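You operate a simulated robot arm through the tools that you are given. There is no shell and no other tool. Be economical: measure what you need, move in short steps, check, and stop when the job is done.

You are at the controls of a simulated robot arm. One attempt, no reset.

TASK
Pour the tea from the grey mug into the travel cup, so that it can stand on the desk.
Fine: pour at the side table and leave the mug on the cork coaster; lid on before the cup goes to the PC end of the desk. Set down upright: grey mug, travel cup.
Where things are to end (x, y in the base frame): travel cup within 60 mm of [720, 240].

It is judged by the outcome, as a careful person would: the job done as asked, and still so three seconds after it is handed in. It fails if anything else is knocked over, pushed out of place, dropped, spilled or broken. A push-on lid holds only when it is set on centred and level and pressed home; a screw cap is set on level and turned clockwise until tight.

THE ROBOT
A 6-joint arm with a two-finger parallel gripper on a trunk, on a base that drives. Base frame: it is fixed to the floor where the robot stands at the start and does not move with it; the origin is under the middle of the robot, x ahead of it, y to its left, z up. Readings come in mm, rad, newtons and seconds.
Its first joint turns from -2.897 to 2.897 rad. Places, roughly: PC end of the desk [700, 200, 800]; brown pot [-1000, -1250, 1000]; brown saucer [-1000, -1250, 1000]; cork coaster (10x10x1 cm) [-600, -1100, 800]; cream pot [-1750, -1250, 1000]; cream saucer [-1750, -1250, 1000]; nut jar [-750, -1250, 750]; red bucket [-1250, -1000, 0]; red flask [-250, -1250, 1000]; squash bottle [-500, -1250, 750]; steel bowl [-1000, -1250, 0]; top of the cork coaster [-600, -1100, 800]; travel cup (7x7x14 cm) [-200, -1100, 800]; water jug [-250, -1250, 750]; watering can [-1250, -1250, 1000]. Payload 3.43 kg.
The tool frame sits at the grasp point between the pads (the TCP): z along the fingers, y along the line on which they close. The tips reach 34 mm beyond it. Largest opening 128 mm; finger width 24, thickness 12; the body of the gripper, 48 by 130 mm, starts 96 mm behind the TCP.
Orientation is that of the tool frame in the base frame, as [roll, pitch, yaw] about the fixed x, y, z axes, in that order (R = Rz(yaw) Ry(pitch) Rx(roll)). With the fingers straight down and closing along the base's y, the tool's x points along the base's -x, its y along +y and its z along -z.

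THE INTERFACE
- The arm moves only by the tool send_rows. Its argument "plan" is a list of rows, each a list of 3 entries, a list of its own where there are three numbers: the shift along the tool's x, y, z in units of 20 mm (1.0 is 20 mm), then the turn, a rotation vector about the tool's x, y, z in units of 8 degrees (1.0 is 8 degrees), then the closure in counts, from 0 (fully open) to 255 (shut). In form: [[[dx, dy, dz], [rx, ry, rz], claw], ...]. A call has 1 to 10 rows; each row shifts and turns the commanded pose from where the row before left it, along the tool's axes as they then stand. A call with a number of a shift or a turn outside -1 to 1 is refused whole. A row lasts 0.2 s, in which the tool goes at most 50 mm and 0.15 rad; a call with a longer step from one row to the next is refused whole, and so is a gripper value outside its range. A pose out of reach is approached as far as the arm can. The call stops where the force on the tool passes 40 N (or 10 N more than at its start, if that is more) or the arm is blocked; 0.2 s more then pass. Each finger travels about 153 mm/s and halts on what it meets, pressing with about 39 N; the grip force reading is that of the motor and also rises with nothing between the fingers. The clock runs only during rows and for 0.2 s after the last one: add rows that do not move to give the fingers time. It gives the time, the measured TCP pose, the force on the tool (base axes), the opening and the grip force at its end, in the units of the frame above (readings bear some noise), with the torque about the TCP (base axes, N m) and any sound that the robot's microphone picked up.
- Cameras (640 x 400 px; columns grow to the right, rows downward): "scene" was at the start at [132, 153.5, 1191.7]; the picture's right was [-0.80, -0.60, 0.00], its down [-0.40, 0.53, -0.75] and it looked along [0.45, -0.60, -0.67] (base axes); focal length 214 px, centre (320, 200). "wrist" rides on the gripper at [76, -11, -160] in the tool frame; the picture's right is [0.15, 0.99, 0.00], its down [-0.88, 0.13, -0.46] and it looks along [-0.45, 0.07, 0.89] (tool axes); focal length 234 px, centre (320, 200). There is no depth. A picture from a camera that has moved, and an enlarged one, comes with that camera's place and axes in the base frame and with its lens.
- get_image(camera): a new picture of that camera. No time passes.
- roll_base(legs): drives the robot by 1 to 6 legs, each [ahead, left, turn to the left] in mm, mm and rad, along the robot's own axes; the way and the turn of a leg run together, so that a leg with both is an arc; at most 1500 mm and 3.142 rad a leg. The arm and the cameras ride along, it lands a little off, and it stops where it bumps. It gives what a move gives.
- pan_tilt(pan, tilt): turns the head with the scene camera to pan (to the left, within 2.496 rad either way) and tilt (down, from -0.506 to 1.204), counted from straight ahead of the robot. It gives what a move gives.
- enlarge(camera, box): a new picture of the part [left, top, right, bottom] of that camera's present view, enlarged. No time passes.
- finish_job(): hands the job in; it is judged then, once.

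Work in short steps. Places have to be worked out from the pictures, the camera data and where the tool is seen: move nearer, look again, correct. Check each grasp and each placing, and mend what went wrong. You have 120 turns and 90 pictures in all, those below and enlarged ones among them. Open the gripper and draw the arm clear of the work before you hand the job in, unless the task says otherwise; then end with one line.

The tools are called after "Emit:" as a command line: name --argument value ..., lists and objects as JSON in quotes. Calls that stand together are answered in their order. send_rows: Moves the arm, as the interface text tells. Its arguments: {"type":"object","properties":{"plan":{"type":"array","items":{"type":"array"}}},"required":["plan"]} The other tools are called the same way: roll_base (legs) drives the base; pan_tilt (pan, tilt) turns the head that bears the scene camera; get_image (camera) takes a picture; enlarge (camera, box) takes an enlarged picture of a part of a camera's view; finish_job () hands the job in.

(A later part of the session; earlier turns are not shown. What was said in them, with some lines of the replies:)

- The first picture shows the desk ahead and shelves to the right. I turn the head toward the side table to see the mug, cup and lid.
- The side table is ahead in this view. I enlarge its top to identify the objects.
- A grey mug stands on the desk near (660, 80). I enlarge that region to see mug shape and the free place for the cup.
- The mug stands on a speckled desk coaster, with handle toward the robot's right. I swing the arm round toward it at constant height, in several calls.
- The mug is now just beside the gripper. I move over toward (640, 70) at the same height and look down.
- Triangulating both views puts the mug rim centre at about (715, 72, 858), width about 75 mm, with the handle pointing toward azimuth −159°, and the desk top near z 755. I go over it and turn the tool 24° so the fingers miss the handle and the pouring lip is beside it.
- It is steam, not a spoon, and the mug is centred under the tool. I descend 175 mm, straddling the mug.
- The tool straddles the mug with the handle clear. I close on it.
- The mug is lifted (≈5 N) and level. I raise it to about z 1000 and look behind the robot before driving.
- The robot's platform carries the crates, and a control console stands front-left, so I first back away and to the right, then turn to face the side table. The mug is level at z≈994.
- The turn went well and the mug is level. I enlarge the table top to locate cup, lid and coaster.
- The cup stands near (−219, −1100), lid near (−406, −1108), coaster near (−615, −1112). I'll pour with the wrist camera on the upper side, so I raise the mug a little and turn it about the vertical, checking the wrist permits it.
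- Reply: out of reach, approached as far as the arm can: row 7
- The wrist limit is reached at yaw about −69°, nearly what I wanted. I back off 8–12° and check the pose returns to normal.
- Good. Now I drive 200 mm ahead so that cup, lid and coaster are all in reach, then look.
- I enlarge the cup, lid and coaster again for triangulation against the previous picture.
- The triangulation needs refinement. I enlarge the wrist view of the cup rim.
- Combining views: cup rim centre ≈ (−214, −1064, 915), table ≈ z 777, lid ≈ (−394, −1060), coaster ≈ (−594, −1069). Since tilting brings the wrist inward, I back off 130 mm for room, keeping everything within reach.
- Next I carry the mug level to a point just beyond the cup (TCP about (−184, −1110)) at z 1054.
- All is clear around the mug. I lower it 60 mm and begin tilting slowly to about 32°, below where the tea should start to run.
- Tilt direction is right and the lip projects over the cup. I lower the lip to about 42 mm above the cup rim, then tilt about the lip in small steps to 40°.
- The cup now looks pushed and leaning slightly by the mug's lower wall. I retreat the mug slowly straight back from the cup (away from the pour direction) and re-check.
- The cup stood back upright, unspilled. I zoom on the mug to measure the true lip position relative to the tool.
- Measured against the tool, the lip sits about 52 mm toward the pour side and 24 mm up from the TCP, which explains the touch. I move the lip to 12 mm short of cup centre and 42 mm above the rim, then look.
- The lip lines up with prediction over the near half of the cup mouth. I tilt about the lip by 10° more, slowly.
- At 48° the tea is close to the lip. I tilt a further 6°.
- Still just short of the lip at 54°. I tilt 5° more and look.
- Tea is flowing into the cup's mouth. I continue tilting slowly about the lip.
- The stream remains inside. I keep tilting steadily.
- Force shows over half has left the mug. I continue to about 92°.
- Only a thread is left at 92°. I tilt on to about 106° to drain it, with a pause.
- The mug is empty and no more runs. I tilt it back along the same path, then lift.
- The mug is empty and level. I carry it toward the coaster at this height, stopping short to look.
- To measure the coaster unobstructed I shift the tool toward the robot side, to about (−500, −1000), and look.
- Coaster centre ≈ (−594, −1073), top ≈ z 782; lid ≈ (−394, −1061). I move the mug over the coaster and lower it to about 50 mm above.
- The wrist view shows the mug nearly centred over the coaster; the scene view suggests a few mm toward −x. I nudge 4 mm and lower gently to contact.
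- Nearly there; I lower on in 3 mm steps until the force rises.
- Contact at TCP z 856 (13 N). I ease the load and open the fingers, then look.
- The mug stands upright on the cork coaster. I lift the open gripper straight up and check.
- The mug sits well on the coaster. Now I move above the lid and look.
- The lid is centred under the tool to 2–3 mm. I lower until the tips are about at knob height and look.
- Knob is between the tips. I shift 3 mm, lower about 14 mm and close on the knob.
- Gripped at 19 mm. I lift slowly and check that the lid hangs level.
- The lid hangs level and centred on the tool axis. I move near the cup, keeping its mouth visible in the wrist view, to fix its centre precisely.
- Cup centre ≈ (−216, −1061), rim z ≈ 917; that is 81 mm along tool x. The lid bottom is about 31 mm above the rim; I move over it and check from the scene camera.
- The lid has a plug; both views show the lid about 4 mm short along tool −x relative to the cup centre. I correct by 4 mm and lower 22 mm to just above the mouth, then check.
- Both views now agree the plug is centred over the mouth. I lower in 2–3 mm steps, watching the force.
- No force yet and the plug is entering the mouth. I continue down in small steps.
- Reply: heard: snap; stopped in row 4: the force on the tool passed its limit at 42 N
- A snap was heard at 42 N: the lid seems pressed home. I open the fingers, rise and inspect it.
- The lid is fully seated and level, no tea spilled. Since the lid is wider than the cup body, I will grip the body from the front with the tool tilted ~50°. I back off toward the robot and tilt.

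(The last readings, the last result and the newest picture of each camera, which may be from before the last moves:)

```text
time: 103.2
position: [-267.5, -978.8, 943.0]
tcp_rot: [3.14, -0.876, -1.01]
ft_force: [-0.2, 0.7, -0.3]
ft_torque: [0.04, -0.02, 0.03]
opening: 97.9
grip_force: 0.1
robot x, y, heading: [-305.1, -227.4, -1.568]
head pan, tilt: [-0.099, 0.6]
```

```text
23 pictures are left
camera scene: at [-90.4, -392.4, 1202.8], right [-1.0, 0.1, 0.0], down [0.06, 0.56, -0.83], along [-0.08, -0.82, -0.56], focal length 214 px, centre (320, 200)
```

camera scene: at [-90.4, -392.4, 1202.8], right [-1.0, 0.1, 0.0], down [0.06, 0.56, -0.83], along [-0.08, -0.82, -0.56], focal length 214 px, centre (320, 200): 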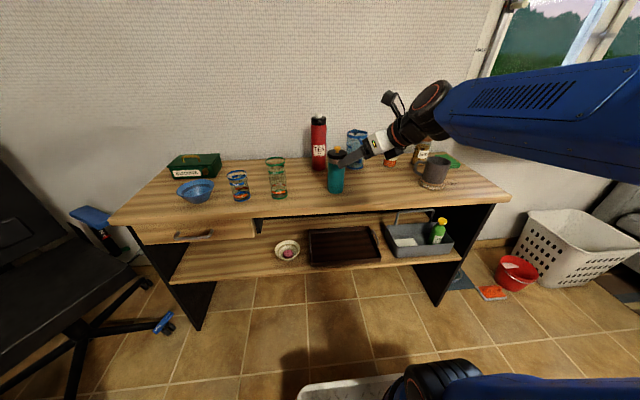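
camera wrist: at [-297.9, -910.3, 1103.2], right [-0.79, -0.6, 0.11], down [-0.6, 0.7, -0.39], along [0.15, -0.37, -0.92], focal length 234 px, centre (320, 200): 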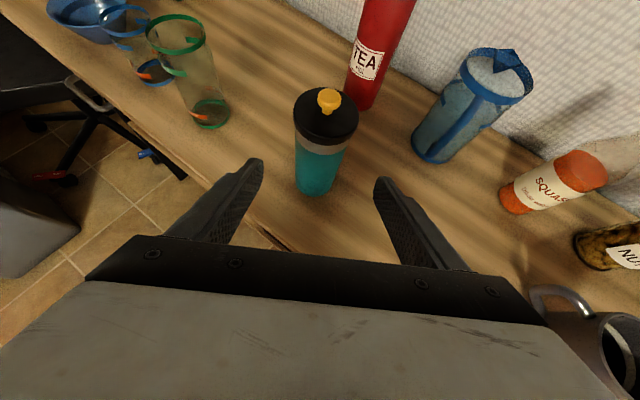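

The cup is centred between the fingers. I advance along the tool axis 100 mm and check.

Emit:
send_rows --plan '[[[0, 0, 1], [0, 0, 0], 60], [[0, 0, 1], [0, 0, 0], 60], [[0, 0, 1], [0, 0, 0], 60], [[0, 0, 1], [0, 0, 0], 60], [[0, 0, 1], [0, 0, 0], 60]]'

Emit:
get_image --camera "wrist"

Emit:
enlarge --camera "scene" --box '[290, 120, 402, 200]'

```text
time: 104.3
position: [-226.3, -1043.6, 876.9]
tcp_rot: [3.14, -0.875, -1.009]
ft_force: [0.2, 1.1, -0.9]
ft_torque: [-0.02, 0.0, 0.01]
opening: 97.8
grip_force: 0.0
robot x, y, heading: [-303.8, -226.6, -1.571]
head pan, tilt: [-0.099, 0.6]
```

```text
22 pictures are left
camera wrist: at [-256.7, -975.8, 1038.3], right [-0.79, -0.6, 0.11], down [-0.6, 0.7, -0.39], along [0.15, -0.37, -0.92], focal length 234 px, centre (320, 200)
```

wrist: 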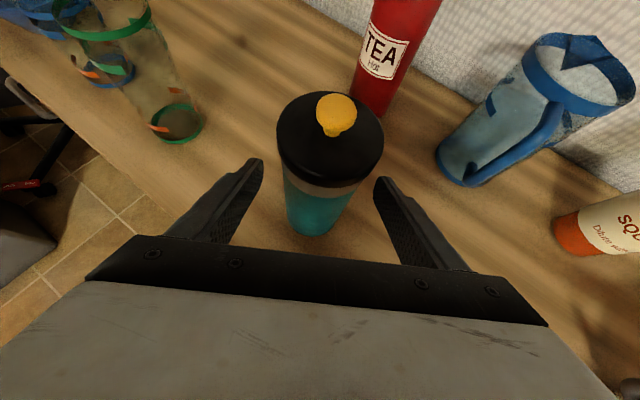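

```text
5.00 times, centred on (346, 160) of scene
camera zoom: at [-90.4, -392.3, 1202.8], right [-1.0, 0.1, 0.0], down [0.06, 0.56, -0.83], along [-0.08, -0.82, -0.56], focal length 1072 px, centre (190, 400)
```

zoom: 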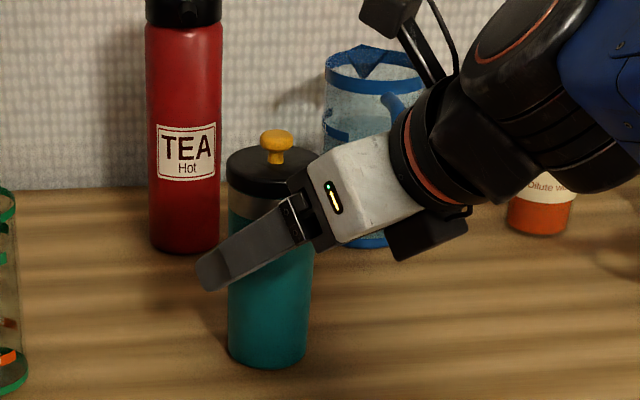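

Everything clears. I advance the remaining 24 mm and close on the cup body.

Emit:
send_rows --plan '[[[0, 0, 0.6], [0, 0, 0], 60], [[0, 0, 0.6], [0, 0, 0], 60], [[0, 0, 0], [0, 0, 0], 110], [[0, 0, 0], [0, 0, 0], 180], [[0, 0, 0], [0, 0, 0], 255], [[0, 0, 0], [0, 0, 0], 255], [[0, 0, 0], [0, 0, 0], 255]]'

Emit:
enlarge --camera "scene" --box '[290, 120, 402, 200]'

```text
time: 106.0
position: [-215.2, -1060.7, 862.2]
tcp_rot: [3.139, -0.877, -1.011]
ft_force: [0.4, -1.4, 1.5]
ft_torque: [-0.07, -0.11, -0.04]
opening: 58.7
grip_force: 38.7
robot x, y, heading: [-301.1, -224.9, -1.567]
head pan, tilt: [-0.099, 0.6]
```

```text
5.00 times, centred on (346, 160) of scene
camera zoom: at [-90.4, -392.4, 1202.7], right [-1.0, 0.1, 0.0], down [0.06, 0.56, -0.83], along [-0.08, -0.82, -0.56], focal length 1072 px, centre (190, 400)
```

zoom: 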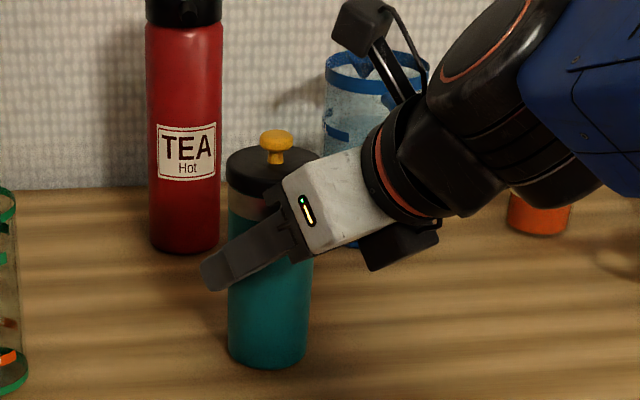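

Gripped at 58.7 mm on the body, below the lid. I lift straight up, first gently.

Emit:
send_rows --plan '[[[0.2, 0, -0.165], [0, 0, 0], 255], [[0.4, 0, -0.33], [0, 0, 0], 255], [[0.4, 0, -0.33], [0, 0, 0], 255], [[0, 0, 0], [0, 0, 0], 255]]'

Emit:
enlarge --camera "scene" --box '[290, 120, 402, 200]'

```text
time: 107.0
position: [-215.9, -1060.7, 889.9]
tcp_rot: [3.14, -0.876, -1.01]
ft_force: [-0.8, -0.6, -2.9]
ft_torque: [0.0, -0.03, -0.01]
opening: 58.6
grip_force: 39.1
robot x, y, heading: [-301.0, -222.7, -1.568]
head pan, tilt: [-0.099, 0.6]
```

```text
5.00 times, centred on (346, 160) of scene
camera zoom: at [-90.4, -392.5, 1202.7], right [-1.0, 0.1, 0.0], down [0.06, 0.56, -0.82], along [-0.08, -0.82, -0.57], focal length 1072 px, centre (190, 400)
```

zoom: 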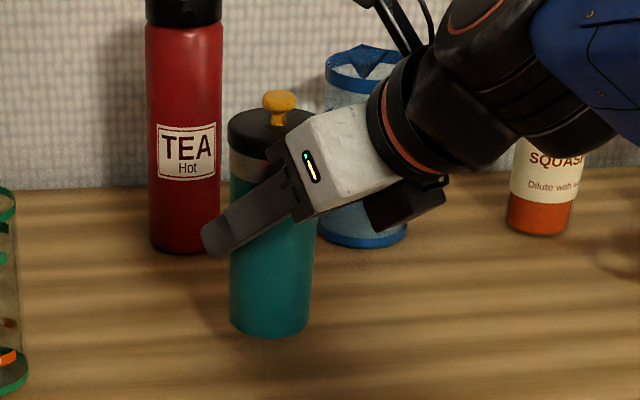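

The cup lifts upright (≈3 N). I raise it another 120 mm, then back away and turn left to face the desk.

Emit:
send_rows --plan '[[[0.768, 0, -0.64], [0, 0, 0], 255], [[0.768, 0, -0.64], [0, 0, 0], 255], [[0.768, 0, -0.64], [0, 0, 0], 255], [[0.768, 0, -0.64], [0, 0, 0], 255], [[0.768, 0, -0.64], [0, 0, 0], 255], [[0.768, 0, -0.64], [0, 0, 0], 255]]'

Emit:
roll_base --legs '[[-75, 0, 0], [0, 0, 1.571]]'

Emit:
pan_tilt --pan 0.0 --tilt 0.7

Emit:
get_image --camera "scene"

```text
time: 108.3
position: [-215.5, -1059.6, 1009.2]
tcp_rot: [3.138, -0.876, -1.009]
ft_force: [-0.1, -0.1, -3.4]
ft_torque: [-0.04, 0.01, 0.01]
opening: 58.7
grip_force: 39.1
robot x, y, heading: [-303.3, -225.3, -1.568]
head pan, tilt: [-0.099, 0.6]
```

```text
time: 113.2
position: [533.0, -63.6, 1009.5]
tcp_rot: [3.14, -0.876, 0.561]
ft_force: [0.5, 0.4, -3.6]
ft_torque: [-0.02, -0.04, -0.01]
opening: 58.5
grip_force: 39.0
robot x, y, heading: [-302.4, -150.8, -0.005]
head pan, tilt: [-0.099, 0.6]
```

```text
time: 113.9
position: [532.0, -64.4, 1009.5]
tcp_rot: [3.14, -0.878, 0.561]
ft_force: [-0.5, -0.5, -3.8]
ft_torque: [-0.01, 0.01, 0.0]
opening: 58.6
grip_force: 38.9
robot x, y, heading: [-303.5, -154.2, -0.002]
head pan, tilt: [0.0, 0.7]
```

```text
18 pictures are left
camera scene: at [-136.8, 69.5, 1194.1], right [0.0, -1.0, 0.0], down [-0.64, 0.0, -0.77], along [0.77, 0.0, -0.64], focal length 214 px, centre (320, 200)
```

scene: 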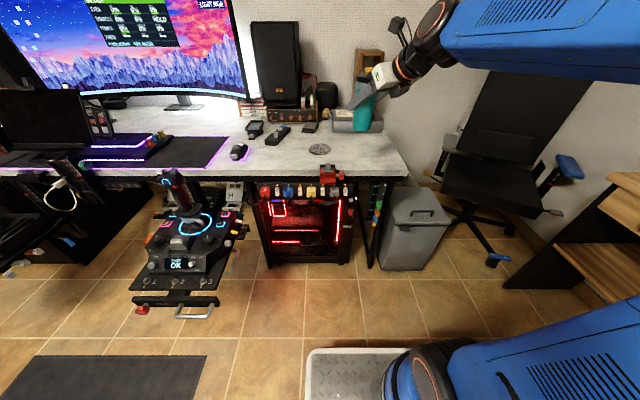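

The way is clear. I drive 200 ahead and 150 left, bringing the cup above the desk near the old coaster.

Emit:
roll_base --legs '[[200, 150, 0]]'

Emit:
get_image --camera "scene"

```text
time: 115.7
position: [735.9, 93.5, 1009.4]
tcp_rot: [3.14, -0.877, 0.564]
ft_force: [1.6, 0.1, -3.5]
ft_torque: [-0.01, 0.02, 0.0]
opening: 58.6
grip_force: 39.1
robot x, y, heading: [-98.7, 5.9, 0.006]
head pan, tilt: [0.0, 0.7]
```

```text
17 pictures are left
camera scene: at [66.2, 223.8, 1194.1], right [0.0, -1.0, 0.0], down [-0.64, 0.0, -0.76], along [0.76, 0.0, -0.64], focal length 214 px, centre (320, 200)
```

scene: 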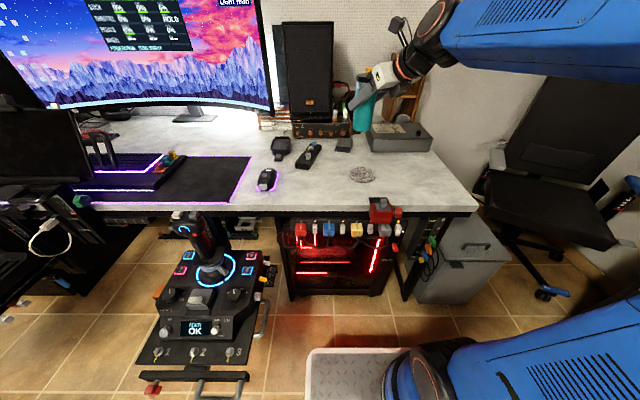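

The spot (712, 232) is free: about 79 mm from the black switch strip's corner and within 60 mm of the target. I move the cup there at height, turning 10° about the vertical to stay off the wrist limit.

Emit:
send_rows --plan '[[[0.296, -0.89, 0.356], [0.137, 0, -0.114], 255], [[0.296, -0.89, 0.356], [0.137, 0, -0.114], 255], [[0.296, -0.89, 0.356], [0.137, 0, -0.114], 255], [[0.296, -0.89, 0.356], [0.137, 0, -0.114], 255], [[0.296, -0.89, 0.356], [0.137, 0, -0.114], 255], [[0.296, -0.89, 0.356], [0.137, 0, -0.114], 255], [[0.296, -0.89, 0.356], [0.137, 0, -0.114], 255]]'

Emit:
enlarge --camera "scene" --box '[230, 50, 430, 200]'

```text
time: 117.3
position: [713.4, 230.6, 1007.6]
tcp_rot: [3.14, -0.875, 0.737]
ft_force: [0.3, -0.8, -2.7]
ft_torque: [-0.02, -0.01, 0.04]
opening: 58.6
grip_force: 38.6
robot x, y, heading: [-97.9, 4.7, 0.007]
head pan, tilt: [0.0, 0.7]
```

```text
2.67 times, centred on (330, 125) of scene
camera zoom: at [66.2, 223.8, 1194.1], right [0.0, -1.0, 0.0], down [-0.64, 0.0, -0.76], along [0.76, 0.0, -0.64], focal length 572 px, centre (293, 400)
```

zoom: 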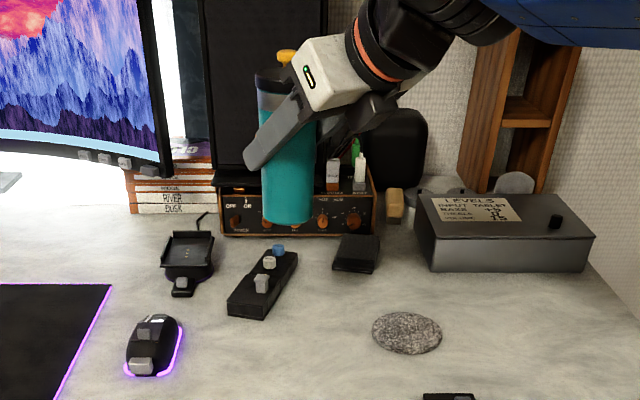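

The landing spot projects to clear desk. I lower 150 mm, then look before the final approach.

Emit:
send_rows --plan '[[[-0.768, 0, 0.64], [0, 0, 0], 255], [[-0.768, 0, 0.64], [0, 0, 0], 255], [[-0.768, 0, 0.64], [0, 0, 0], 255], [[-0.768, 0, 0.64], [0, 0, 0], 255], [[-0.768, 0, 0.64], [0, 0, 0], 255], [[-0.768, 0, 0.64], [0, 0, 0], 255], [[-0.768, 0, 0.64], [0, 0, 0], 255], [[-0.384, 0, 0.32], [0, 0, 0], 255]]'

Emit:
enlarge --camera "scene" --box '[250, 80, 378, 200]'

```text
time: 119.1
position: [713.7, 229.4, 857.6]
tcp_rot: [3.139, -0.876, 0.737]
ft_force: [0.0, -0.4, -3.0]
ft_torque: [-0.02, -0.02, -0.02]
opening: 58.3
grip_force: 39.2
robot x, y, heading: [-102.8, 2.2, -0.002]
head pan, tilt: [0.0, 0.7]
```

```text
3.33 times, centred on (314, 140) of scene
camera zoom: at [66.1, 223.9, 1194.1], right [0.0, -1.0, 0.0], down [-0.64, 0.0, -0.76], along [0.76, 0.0, -0.64], focal length 715 px, centre (340, 400)
```

zoom: 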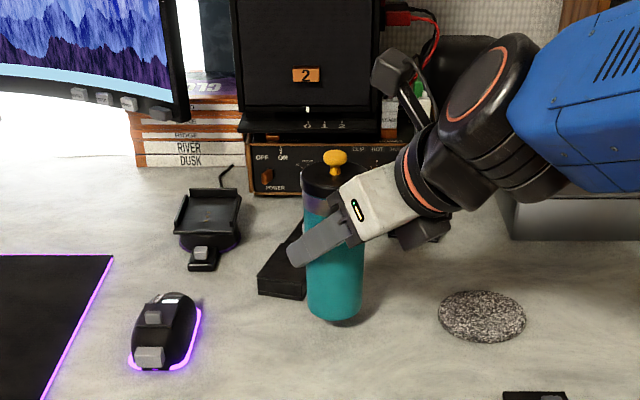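

Still clear of the switch strip. I lower in small steps until the base touches the desk.

Emit:
send_rows --plan '[[[-0.31, 0, 0.256], [0, 0, 0], 255], [[-0.23, 0, 0.192], [0, 0, 0], 255], [[-0.115, 0, 0.096], [0, 0, 0], 255], [[-0.115, 0, 0.096], [0, 0, 0], 255], [[0, 0, 0], [0, 0, 0], 255]]'

```text
time: 120.3
position: [713.9, 230.8, 837.8]
tcp_rot: [3.141, -0.876, 0.737]
ft_force: [0.2, 0.1, -4.2]
ft_torque: [-0.03, 0.03, -0.05]
opening: 58.2
grip_force: 38.9
robot x, y, heading: [-104.0, 2.0, 0.002]
head pan, tilt: [0.0, 0.7]
```

Emit:
send_rows --plan '[[[-0.077, 0, 0.064], [0, 0, 0], 255], [[-0.077, 0, 0.064], [0, 0, 0], 255], [[-0.077, 0, 0.064], [0, 0, 0], 255], [[0, 0, 0], [0, 0, 0], 255]]'

```text
time: 121.3
position: [712.5, 231.7, 834.0]
tcp_rot: [3.138, -0.879, 0.737]
ft_force: [-2.7, 0.6, 16.9]
ft_torque: [-0.38, -0.02, -0.08]
opening: 58.0
grip_force: 38.5
robot x, y, heading: [-102.8, 3.7, 0.005]
head pan, tilt: [0.0, 0.7]
```

Contact at TCP z 834 with 17 N, as predicted. I ease the load by 2 mm and open the fingers gently.

Emit:
send_rows --plan '[[[0.07, 0, -0.058], [0, 0, 0], 255], [[0, 0, 0], [0, 0, 0], 255], [[0, 0, 0], [0, 0, 0], 110], [[0, 0, 0], [0, 0, 0], 60], [[0, 0, 0], [0, 0, 0], 60]]'

Emit:
enlarge --camera "scene" --box '[250, 80, 378, 200]'

Emit:
get_image --camera "wrist"

```text
time: 122.5
position: [713.2, 230.9, 834.7]
tcp_rot: [3.14, -0.875, 0.739]
ft_force: [0.0, -0.1, -1.1]
ft_torque: [0.01, -0.01, 0.01]
opening: 97.7
grip_force: 0.1
robot x, y, heading: [-100.2, 5.1, 0.005]
head pan, tilt: [0.0, 0.7]
```

```text
3.33 times, centred on (314, 140) of scene
camera zoom: at [66.0, 223.8, 1194.1], right [0.0, -1.0, 0.0], down [-0.64, 0.0, -0.76], along [0.76, 0.0, -0.64], focal length 715 px, centre (340, 400)
```

zoom: 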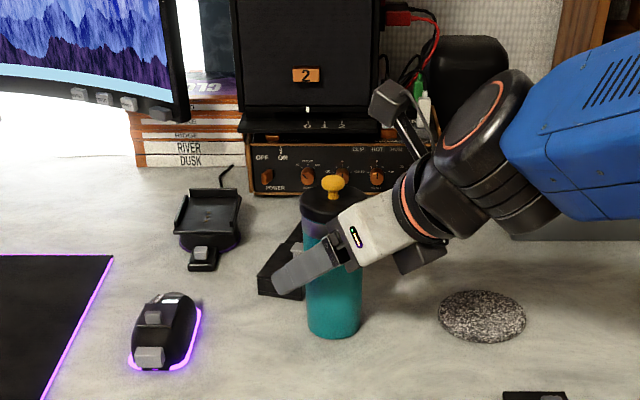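

```text
13 pictures are left
camera wrist: at [649.2, 189.3, 994.6], right [0.73, -0.67, 0.11], down [-0.59, -0.71, -0.38], along [0.34, 0.22, -0.92], focal length 234 px, centre (320, 200)
```

wrist: 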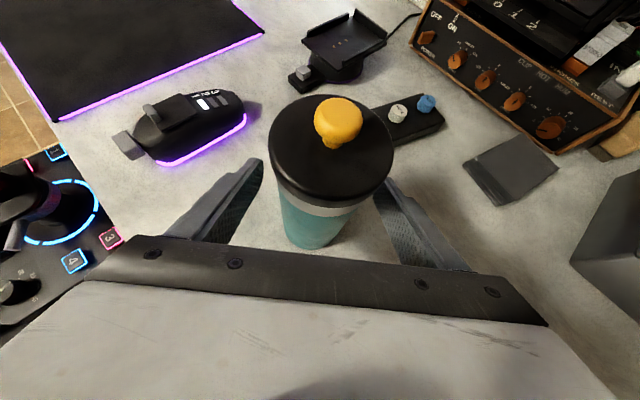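

The cup stands upright and free. I withdraw straight back along the tool axis, open wide enough to pass the lid.

Emit:
send_rows --plan '[[[0, 0, -0.5], [0, 0, 0], 60], [[0, 0, -0.8], [0, 0, 0], 60], [[0, 0, -1], [0, 0, 0], 60], [[0, 0, -1], [0, 0, 0], 60], [[0, 0, -1], [0, 0, 0], 60], [[0, 0, -1], [0, 0, 0], 60], [[0, 0, -1], [0, 0, 0], 60], [[0, 0, -1], [0, 0, 0], 60], [[0, 0, -1], [0, 0, 0], 0], [[0, 0, 0], [0, 0, 0], 0]]'

Emit:
get_image --camera "scene"

Emit:
get_image --camera "wrist"

```text
time: 124.7
position: [616.9, 146.4, 940.3]
tcp_rot: [3.141, -0.878, 0.739]
ft_force: [1.1, 0.3, -0.3]
ft_torque: [-0.02, 0.0, 0.01]
opening: 127.8
grip_force: 0.2
robot x, y, heading: [-96.9, 0.4, 0.002]
head pan, tilt: [0.0, 0.7]
```

```text
12 pictures are left
camera scene: at [66.0, 223.8, 1194.1], right [0.0, -1.0, 0.0], down [-0.64, 0.0, -0.76], along [0.76, 0.0, -0.64], focal length 214 px, centre (320, 200)
```

scene: 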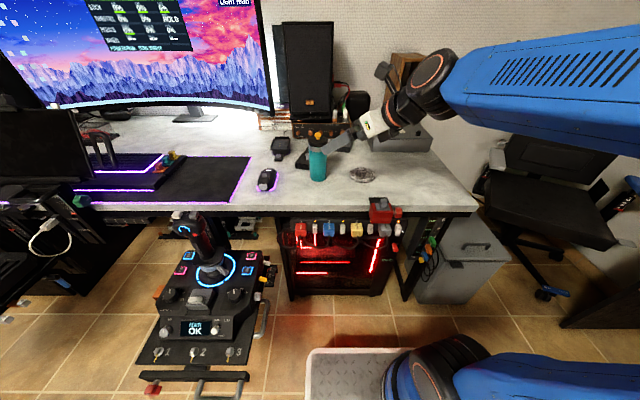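

```text
11 pictures are left
camera wrist: at [554.0, 104.5, 1101.0], right [0.73, -0.67, 0.11], down [-0.59, -0.71, -0.39], along [0.34, 0.22, -0.92], focal length 234 px, centre (320, 200)
```

wrist: 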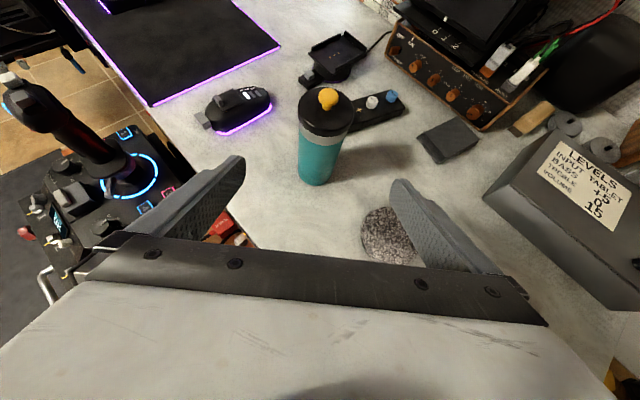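

The cup stands upright, lid on, about 12 mm from the target point. I raise the arm clear and take a last look at the side table.

Emit:
send_rows --plan '[[[0.768, 0, -0.64], [0, 0, 0], 0], [[0.768, 0, -0.64], [0, 0, 0], 0], [[0.768, 0, -0.64], [0, 0, 0], 0], [[0.768, 0, -0.64], [0, 0, 0], 0]]'

Emit:
enlarge --camera "scene" --box '[250, 110, 394, 200]'

Emit:
pan_tilt --pan -1.9 --tilt 0.5

Emit:
get_image --camera "scene"

```text
time: 125.7
position: [620.4, 145.7, 1020.0]
tcp_rot: [-3.141, -0.877, 0.741]
ft_force: [0.7, 0.4, 0.5]
ft_torque: [-0.01, 0.0, 0.01]
opening: 127.8
grip_force: 0.0
robot x, y, heading: [-99.2, 4.1, 0.004]
head pan, tilt: [0.0, 0.7]
```

```text
4.44 times, centred on (322, 155) of scene
camera zoom: at [66.0, 223.8, 1194.1], right [0.0, -1.0, 0.0], down [-0.64, 0.0, -0.76], along [0.76, 0.0, -0.64], focal length 953 px, centre (311, 400)
```

zoom: 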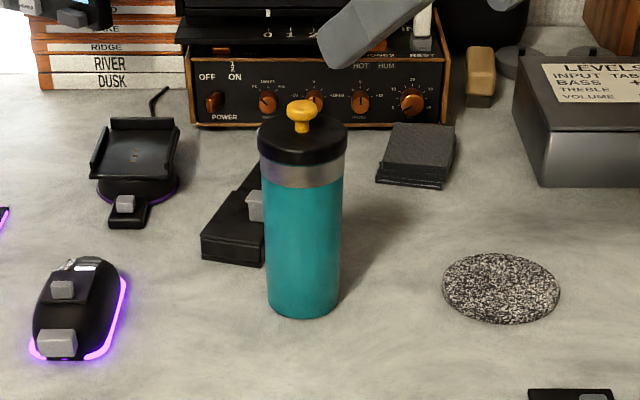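

```text
time: 127.6
position: [618.2, 146.1, 1019.5]
tcp_rot: [3.14, -0.876, 0.738]
ft_force: [-1.0, -0.2, 0.3]
ft_torque: [0.02, 0.0, 0.03]
opening: 128.1
grip_force: 0.1
robot x, y, heading: [-100.3, 5.1, 0.001]
head pan, tilt: [-1.901, 0.499]
```

```text
9 pictures are left
camera scene: at [-48.0, 137.3, 1211.8], right [-0.95, 0.32, 0.0], down [0.15, 0.45, -0.88], along [-0.28, -0.83, -0.48], focal length 214 px, centre (320, 200)
```

scene: 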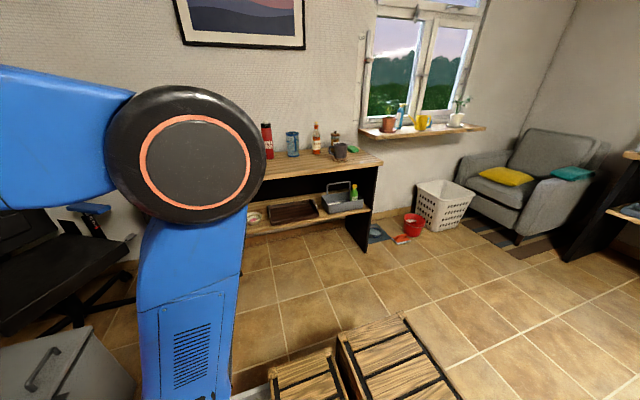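

The mug stands on the coaster, the lidded cup stands on the desk, and the arm is clear and open. I hand the job in.

Emit:
finish_job

```text
The job is handed in.
```

The tea is in the travel cup with its lid snapped on. The cup stands upright at the PC end of the desk, about 12 mm from the target point. The empty grey mug is upright on the cork coaster. While lining up the pour, the mug tipped the still-empty cup slightly. It settled back upright, and I saw no spill.
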